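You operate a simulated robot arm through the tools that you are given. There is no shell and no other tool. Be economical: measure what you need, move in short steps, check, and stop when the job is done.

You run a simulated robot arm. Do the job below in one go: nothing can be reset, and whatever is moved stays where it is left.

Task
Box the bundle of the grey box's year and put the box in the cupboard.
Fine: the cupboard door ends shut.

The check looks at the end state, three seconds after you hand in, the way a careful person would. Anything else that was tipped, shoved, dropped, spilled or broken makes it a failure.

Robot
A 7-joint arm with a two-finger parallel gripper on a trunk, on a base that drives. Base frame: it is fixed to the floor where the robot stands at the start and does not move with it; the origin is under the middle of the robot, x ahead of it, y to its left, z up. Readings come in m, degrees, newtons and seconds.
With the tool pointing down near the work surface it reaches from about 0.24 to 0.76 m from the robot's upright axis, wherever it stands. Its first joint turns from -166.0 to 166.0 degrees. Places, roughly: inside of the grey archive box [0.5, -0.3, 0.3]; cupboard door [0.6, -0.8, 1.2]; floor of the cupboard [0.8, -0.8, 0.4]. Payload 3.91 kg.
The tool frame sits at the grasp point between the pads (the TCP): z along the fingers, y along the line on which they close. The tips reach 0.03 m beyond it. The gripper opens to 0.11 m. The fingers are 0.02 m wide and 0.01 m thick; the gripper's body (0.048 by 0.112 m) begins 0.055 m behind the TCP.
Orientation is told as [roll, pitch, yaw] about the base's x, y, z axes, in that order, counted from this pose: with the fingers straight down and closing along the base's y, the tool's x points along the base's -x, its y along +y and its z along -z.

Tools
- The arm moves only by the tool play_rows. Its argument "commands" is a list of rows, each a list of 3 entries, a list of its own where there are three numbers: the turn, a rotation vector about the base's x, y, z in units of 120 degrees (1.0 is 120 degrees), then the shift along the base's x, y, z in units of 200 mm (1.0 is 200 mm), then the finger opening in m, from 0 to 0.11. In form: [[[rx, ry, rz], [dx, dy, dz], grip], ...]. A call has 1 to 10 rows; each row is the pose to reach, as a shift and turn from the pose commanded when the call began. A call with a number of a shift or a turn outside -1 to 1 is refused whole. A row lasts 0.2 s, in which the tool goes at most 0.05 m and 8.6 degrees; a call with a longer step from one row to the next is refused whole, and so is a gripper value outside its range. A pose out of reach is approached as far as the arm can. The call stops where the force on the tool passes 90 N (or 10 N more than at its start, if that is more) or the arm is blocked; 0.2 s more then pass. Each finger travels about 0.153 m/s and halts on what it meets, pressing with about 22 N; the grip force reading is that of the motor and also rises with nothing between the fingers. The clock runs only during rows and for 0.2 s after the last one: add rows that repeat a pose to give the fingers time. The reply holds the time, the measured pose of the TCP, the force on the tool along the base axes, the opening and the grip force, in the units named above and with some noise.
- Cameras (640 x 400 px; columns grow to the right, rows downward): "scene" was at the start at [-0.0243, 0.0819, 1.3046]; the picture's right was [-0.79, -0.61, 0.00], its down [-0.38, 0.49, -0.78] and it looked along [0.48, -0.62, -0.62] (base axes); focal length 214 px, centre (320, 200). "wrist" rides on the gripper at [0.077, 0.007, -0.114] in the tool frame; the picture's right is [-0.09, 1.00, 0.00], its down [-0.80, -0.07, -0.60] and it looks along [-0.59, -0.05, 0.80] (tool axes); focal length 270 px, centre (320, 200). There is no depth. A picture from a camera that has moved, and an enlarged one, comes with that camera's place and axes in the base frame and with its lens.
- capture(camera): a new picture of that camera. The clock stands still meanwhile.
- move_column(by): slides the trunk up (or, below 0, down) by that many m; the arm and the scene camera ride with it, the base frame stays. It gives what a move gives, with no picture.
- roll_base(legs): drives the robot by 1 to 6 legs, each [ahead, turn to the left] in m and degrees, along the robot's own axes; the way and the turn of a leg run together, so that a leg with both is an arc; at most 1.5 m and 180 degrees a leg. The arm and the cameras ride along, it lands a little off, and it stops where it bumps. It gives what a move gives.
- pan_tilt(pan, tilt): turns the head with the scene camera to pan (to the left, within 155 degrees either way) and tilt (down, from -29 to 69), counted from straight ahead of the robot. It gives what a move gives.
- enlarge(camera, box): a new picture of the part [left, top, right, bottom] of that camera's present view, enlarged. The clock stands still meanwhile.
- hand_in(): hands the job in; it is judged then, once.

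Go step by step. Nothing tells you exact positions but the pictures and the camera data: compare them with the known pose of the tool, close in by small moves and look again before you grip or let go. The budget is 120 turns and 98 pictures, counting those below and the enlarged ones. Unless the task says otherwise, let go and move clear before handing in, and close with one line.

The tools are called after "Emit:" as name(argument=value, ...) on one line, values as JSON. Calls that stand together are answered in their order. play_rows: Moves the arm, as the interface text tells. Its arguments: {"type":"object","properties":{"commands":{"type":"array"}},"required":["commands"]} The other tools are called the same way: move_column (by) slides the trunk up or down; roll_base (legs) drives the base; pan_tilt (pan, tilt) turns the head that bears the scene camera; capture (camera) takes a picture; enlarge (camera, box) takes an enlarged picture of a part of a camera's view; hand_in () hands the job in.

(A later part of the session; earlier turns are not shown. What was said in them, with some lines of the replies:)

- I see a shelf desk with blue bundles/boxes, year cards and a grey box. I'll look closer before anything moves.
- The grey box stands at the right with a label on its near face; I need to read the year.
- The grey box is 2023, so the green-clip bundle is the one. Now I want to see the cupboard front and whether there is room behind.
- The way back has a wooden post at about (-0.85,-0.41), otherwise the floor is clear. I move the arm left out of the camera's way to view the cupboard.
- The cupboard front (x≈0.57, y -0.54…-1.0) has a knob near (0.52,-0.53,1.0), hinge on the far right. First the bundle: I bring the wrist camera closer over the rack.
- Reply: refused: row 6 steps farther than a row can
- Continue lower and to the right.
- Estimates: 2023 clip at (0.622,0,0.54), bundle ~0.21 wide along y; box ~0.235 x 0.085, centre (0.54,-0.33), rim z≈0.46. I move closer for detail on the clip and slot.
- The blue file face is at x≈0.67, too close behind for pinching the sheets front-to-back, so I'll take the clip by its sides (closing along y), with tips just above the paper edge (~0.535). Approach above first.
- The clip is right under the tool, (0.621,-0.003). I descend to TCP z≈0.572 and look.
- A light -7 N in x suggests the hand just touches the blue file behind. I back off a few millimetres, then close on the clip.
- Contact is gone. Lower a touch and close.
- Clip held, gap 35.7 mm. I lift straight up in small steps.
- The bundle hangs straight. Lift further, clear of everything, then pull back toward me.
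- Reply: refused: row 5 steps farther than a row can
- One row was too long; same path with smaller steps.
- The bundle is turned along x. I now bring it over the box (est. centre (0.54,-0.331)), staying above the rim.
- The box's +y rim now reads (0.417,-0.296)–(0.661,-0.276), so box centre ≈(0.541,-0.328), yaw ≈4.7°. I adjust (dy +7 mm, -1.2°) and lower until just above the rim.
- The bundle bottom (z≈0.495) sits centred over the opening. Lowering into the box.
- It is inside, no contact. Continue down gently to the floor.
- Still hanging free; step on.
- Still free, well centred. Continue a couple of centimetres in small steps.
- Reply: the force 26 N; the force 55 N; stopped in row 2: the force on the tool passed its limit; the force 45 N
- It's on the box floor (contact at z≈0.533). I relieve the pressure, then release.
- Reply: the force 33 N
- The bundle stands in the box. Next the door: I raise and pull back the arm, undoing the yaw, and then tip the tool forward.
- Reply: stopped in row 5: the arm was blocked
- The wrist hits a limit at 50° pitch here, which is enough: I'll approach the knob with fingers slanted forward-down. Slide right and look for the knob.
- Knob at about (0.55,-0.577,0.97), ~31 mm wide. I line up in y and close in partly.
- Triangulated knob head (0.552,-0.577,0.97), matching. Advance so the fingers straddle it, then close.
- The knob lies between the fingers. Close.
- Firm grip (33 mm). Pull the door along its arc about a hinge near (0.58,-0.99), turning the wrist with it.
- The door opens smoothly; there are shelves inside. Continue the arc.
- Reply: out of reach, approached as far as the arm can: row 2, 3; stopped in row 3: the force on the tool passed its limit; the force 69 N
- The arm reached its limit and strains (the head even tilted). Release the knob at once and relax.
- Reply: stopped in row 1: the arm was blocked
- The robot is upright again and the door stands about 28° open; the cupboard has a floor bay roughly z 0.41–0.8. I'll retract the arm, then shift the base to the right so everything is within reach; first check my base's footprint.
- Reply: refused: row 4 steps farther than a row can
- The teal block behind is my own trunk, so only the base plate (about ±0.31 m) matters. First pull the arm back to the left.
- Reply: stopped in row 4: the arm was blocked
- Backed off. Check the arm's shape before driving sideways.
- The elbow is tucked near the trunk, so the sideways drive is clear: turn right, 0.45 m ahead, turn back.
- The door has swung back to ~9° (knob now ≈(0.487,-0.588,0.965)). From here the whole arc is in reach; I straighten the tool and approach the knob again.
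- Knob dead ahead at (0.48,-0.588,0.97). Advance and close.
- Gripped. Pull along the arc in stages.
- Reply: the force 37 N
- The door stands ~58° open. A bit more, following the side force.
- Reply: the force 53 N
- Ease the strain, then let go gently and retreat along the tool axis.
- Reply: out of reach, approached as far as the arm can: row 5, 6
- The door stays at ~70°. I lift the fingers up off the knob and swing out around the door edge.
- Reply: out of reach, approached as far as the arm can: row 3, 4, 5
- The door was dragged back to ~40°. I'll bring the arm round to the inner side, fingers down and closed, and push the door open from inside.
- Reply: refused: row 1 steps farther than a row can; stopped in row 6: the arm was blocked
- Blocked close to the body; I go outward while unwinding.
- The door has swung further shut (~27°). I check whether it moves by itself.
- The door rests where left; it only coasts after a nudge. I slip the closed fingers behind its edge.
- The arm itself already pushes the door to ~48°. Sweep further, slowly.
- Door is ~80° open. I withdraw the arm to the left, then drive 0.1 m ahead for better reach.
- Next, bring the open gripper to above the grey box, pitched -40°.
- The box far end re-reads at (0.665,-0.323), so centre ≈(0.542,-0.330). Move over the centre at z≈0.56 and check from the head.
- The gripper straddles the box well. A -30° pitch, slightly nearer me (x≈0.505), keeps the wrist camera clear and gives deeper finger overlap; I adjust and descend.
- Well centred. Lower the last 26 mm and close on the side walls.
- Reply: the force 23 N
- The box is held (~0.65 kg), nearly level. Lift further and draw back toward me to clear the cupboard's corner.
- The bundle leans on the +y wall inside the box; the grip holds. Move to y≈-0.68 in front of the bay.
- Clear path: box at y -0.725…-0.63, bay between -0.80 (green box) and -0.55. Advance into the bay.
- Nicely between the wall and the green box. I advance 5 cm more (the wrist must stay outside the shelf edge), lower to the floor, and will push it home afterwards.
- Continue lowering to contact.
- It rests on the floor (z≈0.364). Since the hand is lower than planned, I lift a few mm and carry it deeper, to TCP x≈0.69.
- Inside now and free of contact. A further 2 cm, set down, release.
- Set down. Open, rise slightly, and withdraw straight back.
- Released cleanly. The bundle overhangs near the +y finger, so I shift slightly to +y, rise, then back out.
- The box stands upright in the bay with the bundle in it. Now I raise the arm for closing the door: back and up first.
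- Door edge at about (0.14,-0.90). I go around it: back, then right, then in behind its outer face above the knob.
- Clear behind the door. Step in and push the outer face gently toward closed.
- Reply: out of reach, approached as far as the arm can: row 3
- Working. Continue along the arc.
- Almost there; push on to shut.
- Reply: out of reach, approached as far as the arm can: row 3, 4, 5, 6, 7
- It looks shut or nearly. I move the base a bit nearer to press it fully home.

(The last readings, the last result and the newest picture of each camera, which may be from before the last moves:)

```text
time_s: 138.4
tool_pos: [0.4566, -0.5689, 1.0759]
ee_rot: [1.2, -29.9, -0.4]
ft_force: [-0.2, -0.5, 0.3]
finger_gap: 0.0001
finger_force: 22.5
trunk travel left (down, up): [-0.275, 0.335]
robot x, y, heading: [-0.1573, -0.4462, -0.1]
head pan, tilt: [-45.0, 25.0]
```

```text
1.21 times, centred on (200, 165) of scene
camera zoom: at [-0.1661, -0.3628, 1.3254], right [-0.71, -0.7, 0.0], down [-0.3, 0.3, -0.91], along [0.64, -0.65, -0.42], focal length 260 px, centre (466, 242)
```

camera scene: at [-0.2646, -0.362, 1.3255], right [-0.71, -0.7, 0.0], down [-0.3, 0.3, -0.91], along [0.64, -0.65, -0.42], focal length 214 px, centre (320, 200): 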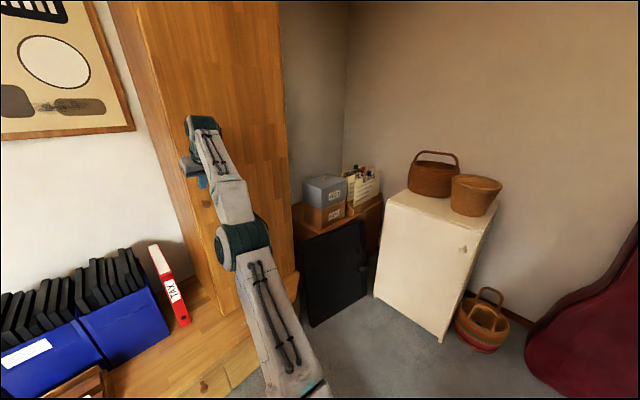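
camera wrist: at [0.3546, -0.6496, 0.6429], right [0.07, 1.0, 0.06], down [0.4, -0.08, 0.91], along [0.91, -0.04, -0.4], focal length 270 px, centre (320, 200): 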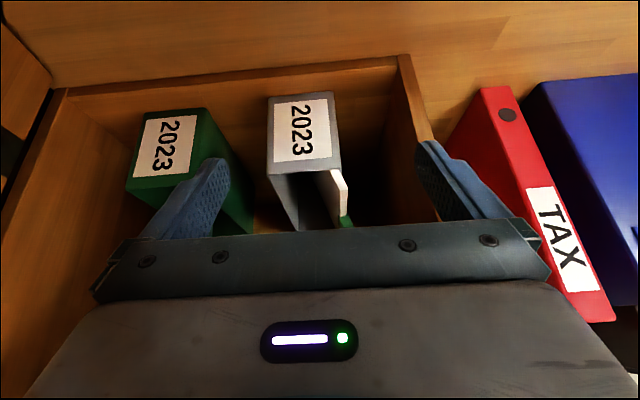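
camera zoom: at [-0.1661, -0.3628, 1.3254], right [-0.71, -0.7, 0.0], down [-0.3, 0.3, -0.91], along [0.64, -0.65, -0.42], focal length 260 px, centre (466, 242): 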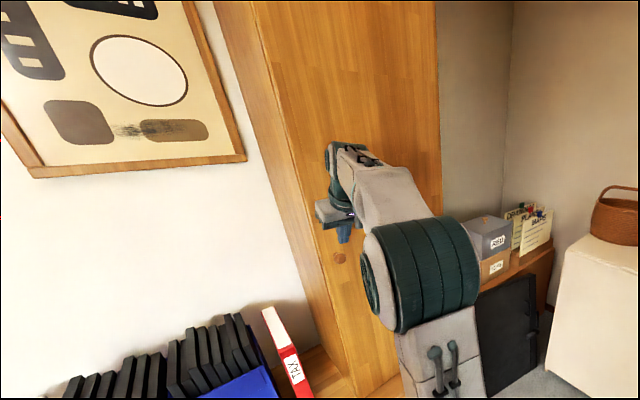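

Now press the door gently to make sure it is fully shut.

Emit:
play_rows(commands=[[[0, 0, 0], [0.15, -0.1, 0.05], 0.0], [[0, 0, 0], [0.3, -0.15, 0.1], 0.0], [[0, 0, 0], [0.4, -0.15, 0.1], 0.0], [[0, 0, 0], [0.45, -0.15, 0.1], 0.0], [[0, 0, 0], [0.5, -0.15, 0.1], 0.0], [[0, 0, 0], [0.55, -0.15, 0.1], 0.0], [[0, 0, 0], [0.59, -0.15, 0.1], 0.0]])

```text
time_s: 139.8
tool_pos: [0.5527, -0.6008, 1.0955]
ee_rot: [1.3, -28.2, -0.2]
ft_force: [-37.8, 9.2, 3.1]
finger_gap: 0.0001
finger_force: 22.2
out of reach, approached as far as the arm can: row 7
trunk travel left (down, up): [-0.275, 0.335]
robot x, y, heading: [-0.1584, -0.4469, -0.6]
head pan, tilt: [-45.0, 25.0]
stopped in row 7: the force on the tool passed its limit (the readings are from after the stop); the commanded pose is now the measured one
```

A firm stop at the cabinet's front plane: the door is shut. Retract and take a last look.

Emit:
play_rows(commands=[[[0, 0, 0], [-0.1, 0, 0], 0.0], [[0, 0, 0], [-0.3, 0, 0], 0.0], [[0, 0, 0], [-0.5, 0.05, 0], 0.0], [[0, 0, 0], [-0.7, 0.2, 0], 0.0], [[0, 0, 0], [-0.9, 0.4, 0], 0.0]])

Emit:
pan_tilt(pan=-35, tilt=30)

Emit:
capture(camera="scene")

Emit:
capture(camera="wrist")

```text
refused: row 5 steps farther than a row can; nothing moved
```

```text
time_s: 140.6
tool_pos: [0.5529, -0.6007, 1.0965]
ee_rot: [1.3, -28.3, -0.2]
ft_force: [-44.7, 7.6, 8.6]
finger_gap: 0.0001
finger_force: 21.6
trunk travel left (down, up): [-0.275, 0.335]
robot x, y, heading: [-0.1517, -0.4481, -0.5]
head pan, tilt: [-35.0, 30.0]
```

```text
4 pictures are left
camera scene: at [-0.1655, -0.3481, 1.3175], right [-0.58, -0.81, 0.0], down [-0.4, 0.29, -0.87], along [0.71, -0.5, -0.5], focal length 214 px, centre (320, 200)
```

scene: 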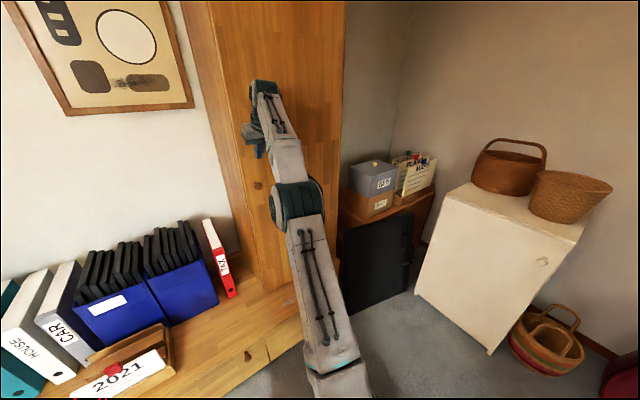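

```text
3 pictures are left
camera wrist: at [0.4312, -0.5954, 1.1605], right [0.07, 1.0, 0.06], down [0.42, -0.09, 0.9], along [0.9, -0.04, -0.43], focal length 270 px, centre (320, 200)
```

wrist: 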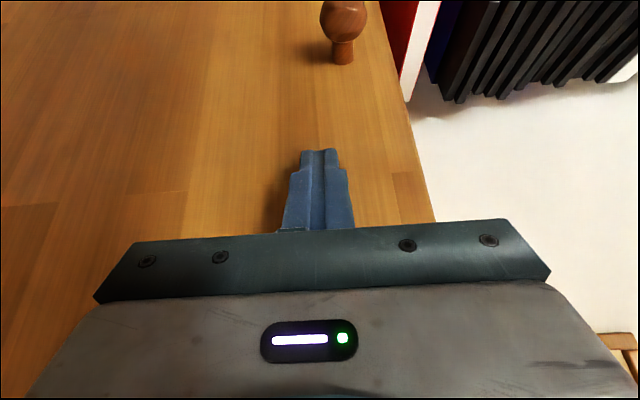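

The door is shut flush. Retract with smaller steps and a final look.

Emit:
play_rows(commands=[[[0, 0, 0], [-0.1, 0, 0], 0.0], [[0, 0, 0], [-0.3, 0, 0], 0.0], [[0, 0, 0], [-0.5, 0.05, 0], 0.0], [[0, 0, 0], [-0.65, 0.18, 0], 0.0], [[0, 0, 0], [-0.8, 0.32, 0], 0.0]])

Emit:
capture(camera="scene")

```text
time_s: 141.8
tool_pos: [0.4, -0.5382, 1.0915]
ee_rot: [1.3, -28.2, -0.3]
ft_force: [-0.2, 1.2, 0.1]
finger_gap: 0.0
finger_force: 21.8
trunk travel left (down, up): [-0.275, 0.335]
robot x, y, heading: [-0.1569, -0.447, -0.4]
head pan, tilt: [-35.0, 30.0]
```

```text
2 pictures are left
camera scene: at [-0.1586, -0.3494, 1.3175], right [-0.58, -0.81, 0.0], down [-0.41, 0.29, -0.87], along [0.71, -0.5, -0.5], focal length 214 px, centre (320, 200)
```

scene: 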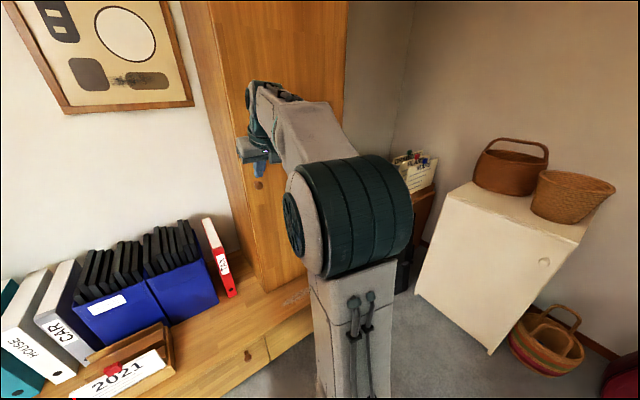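

The door is shut, the arm is clear, and everything else is where it was; handing in.

Emit:
hand_in()

```text
The job is handed in.
```

The 2023 bundle is in the grey 2023 box, leaning against one side wall. The box stands on the cupboard floor and the cupboard door is shut.
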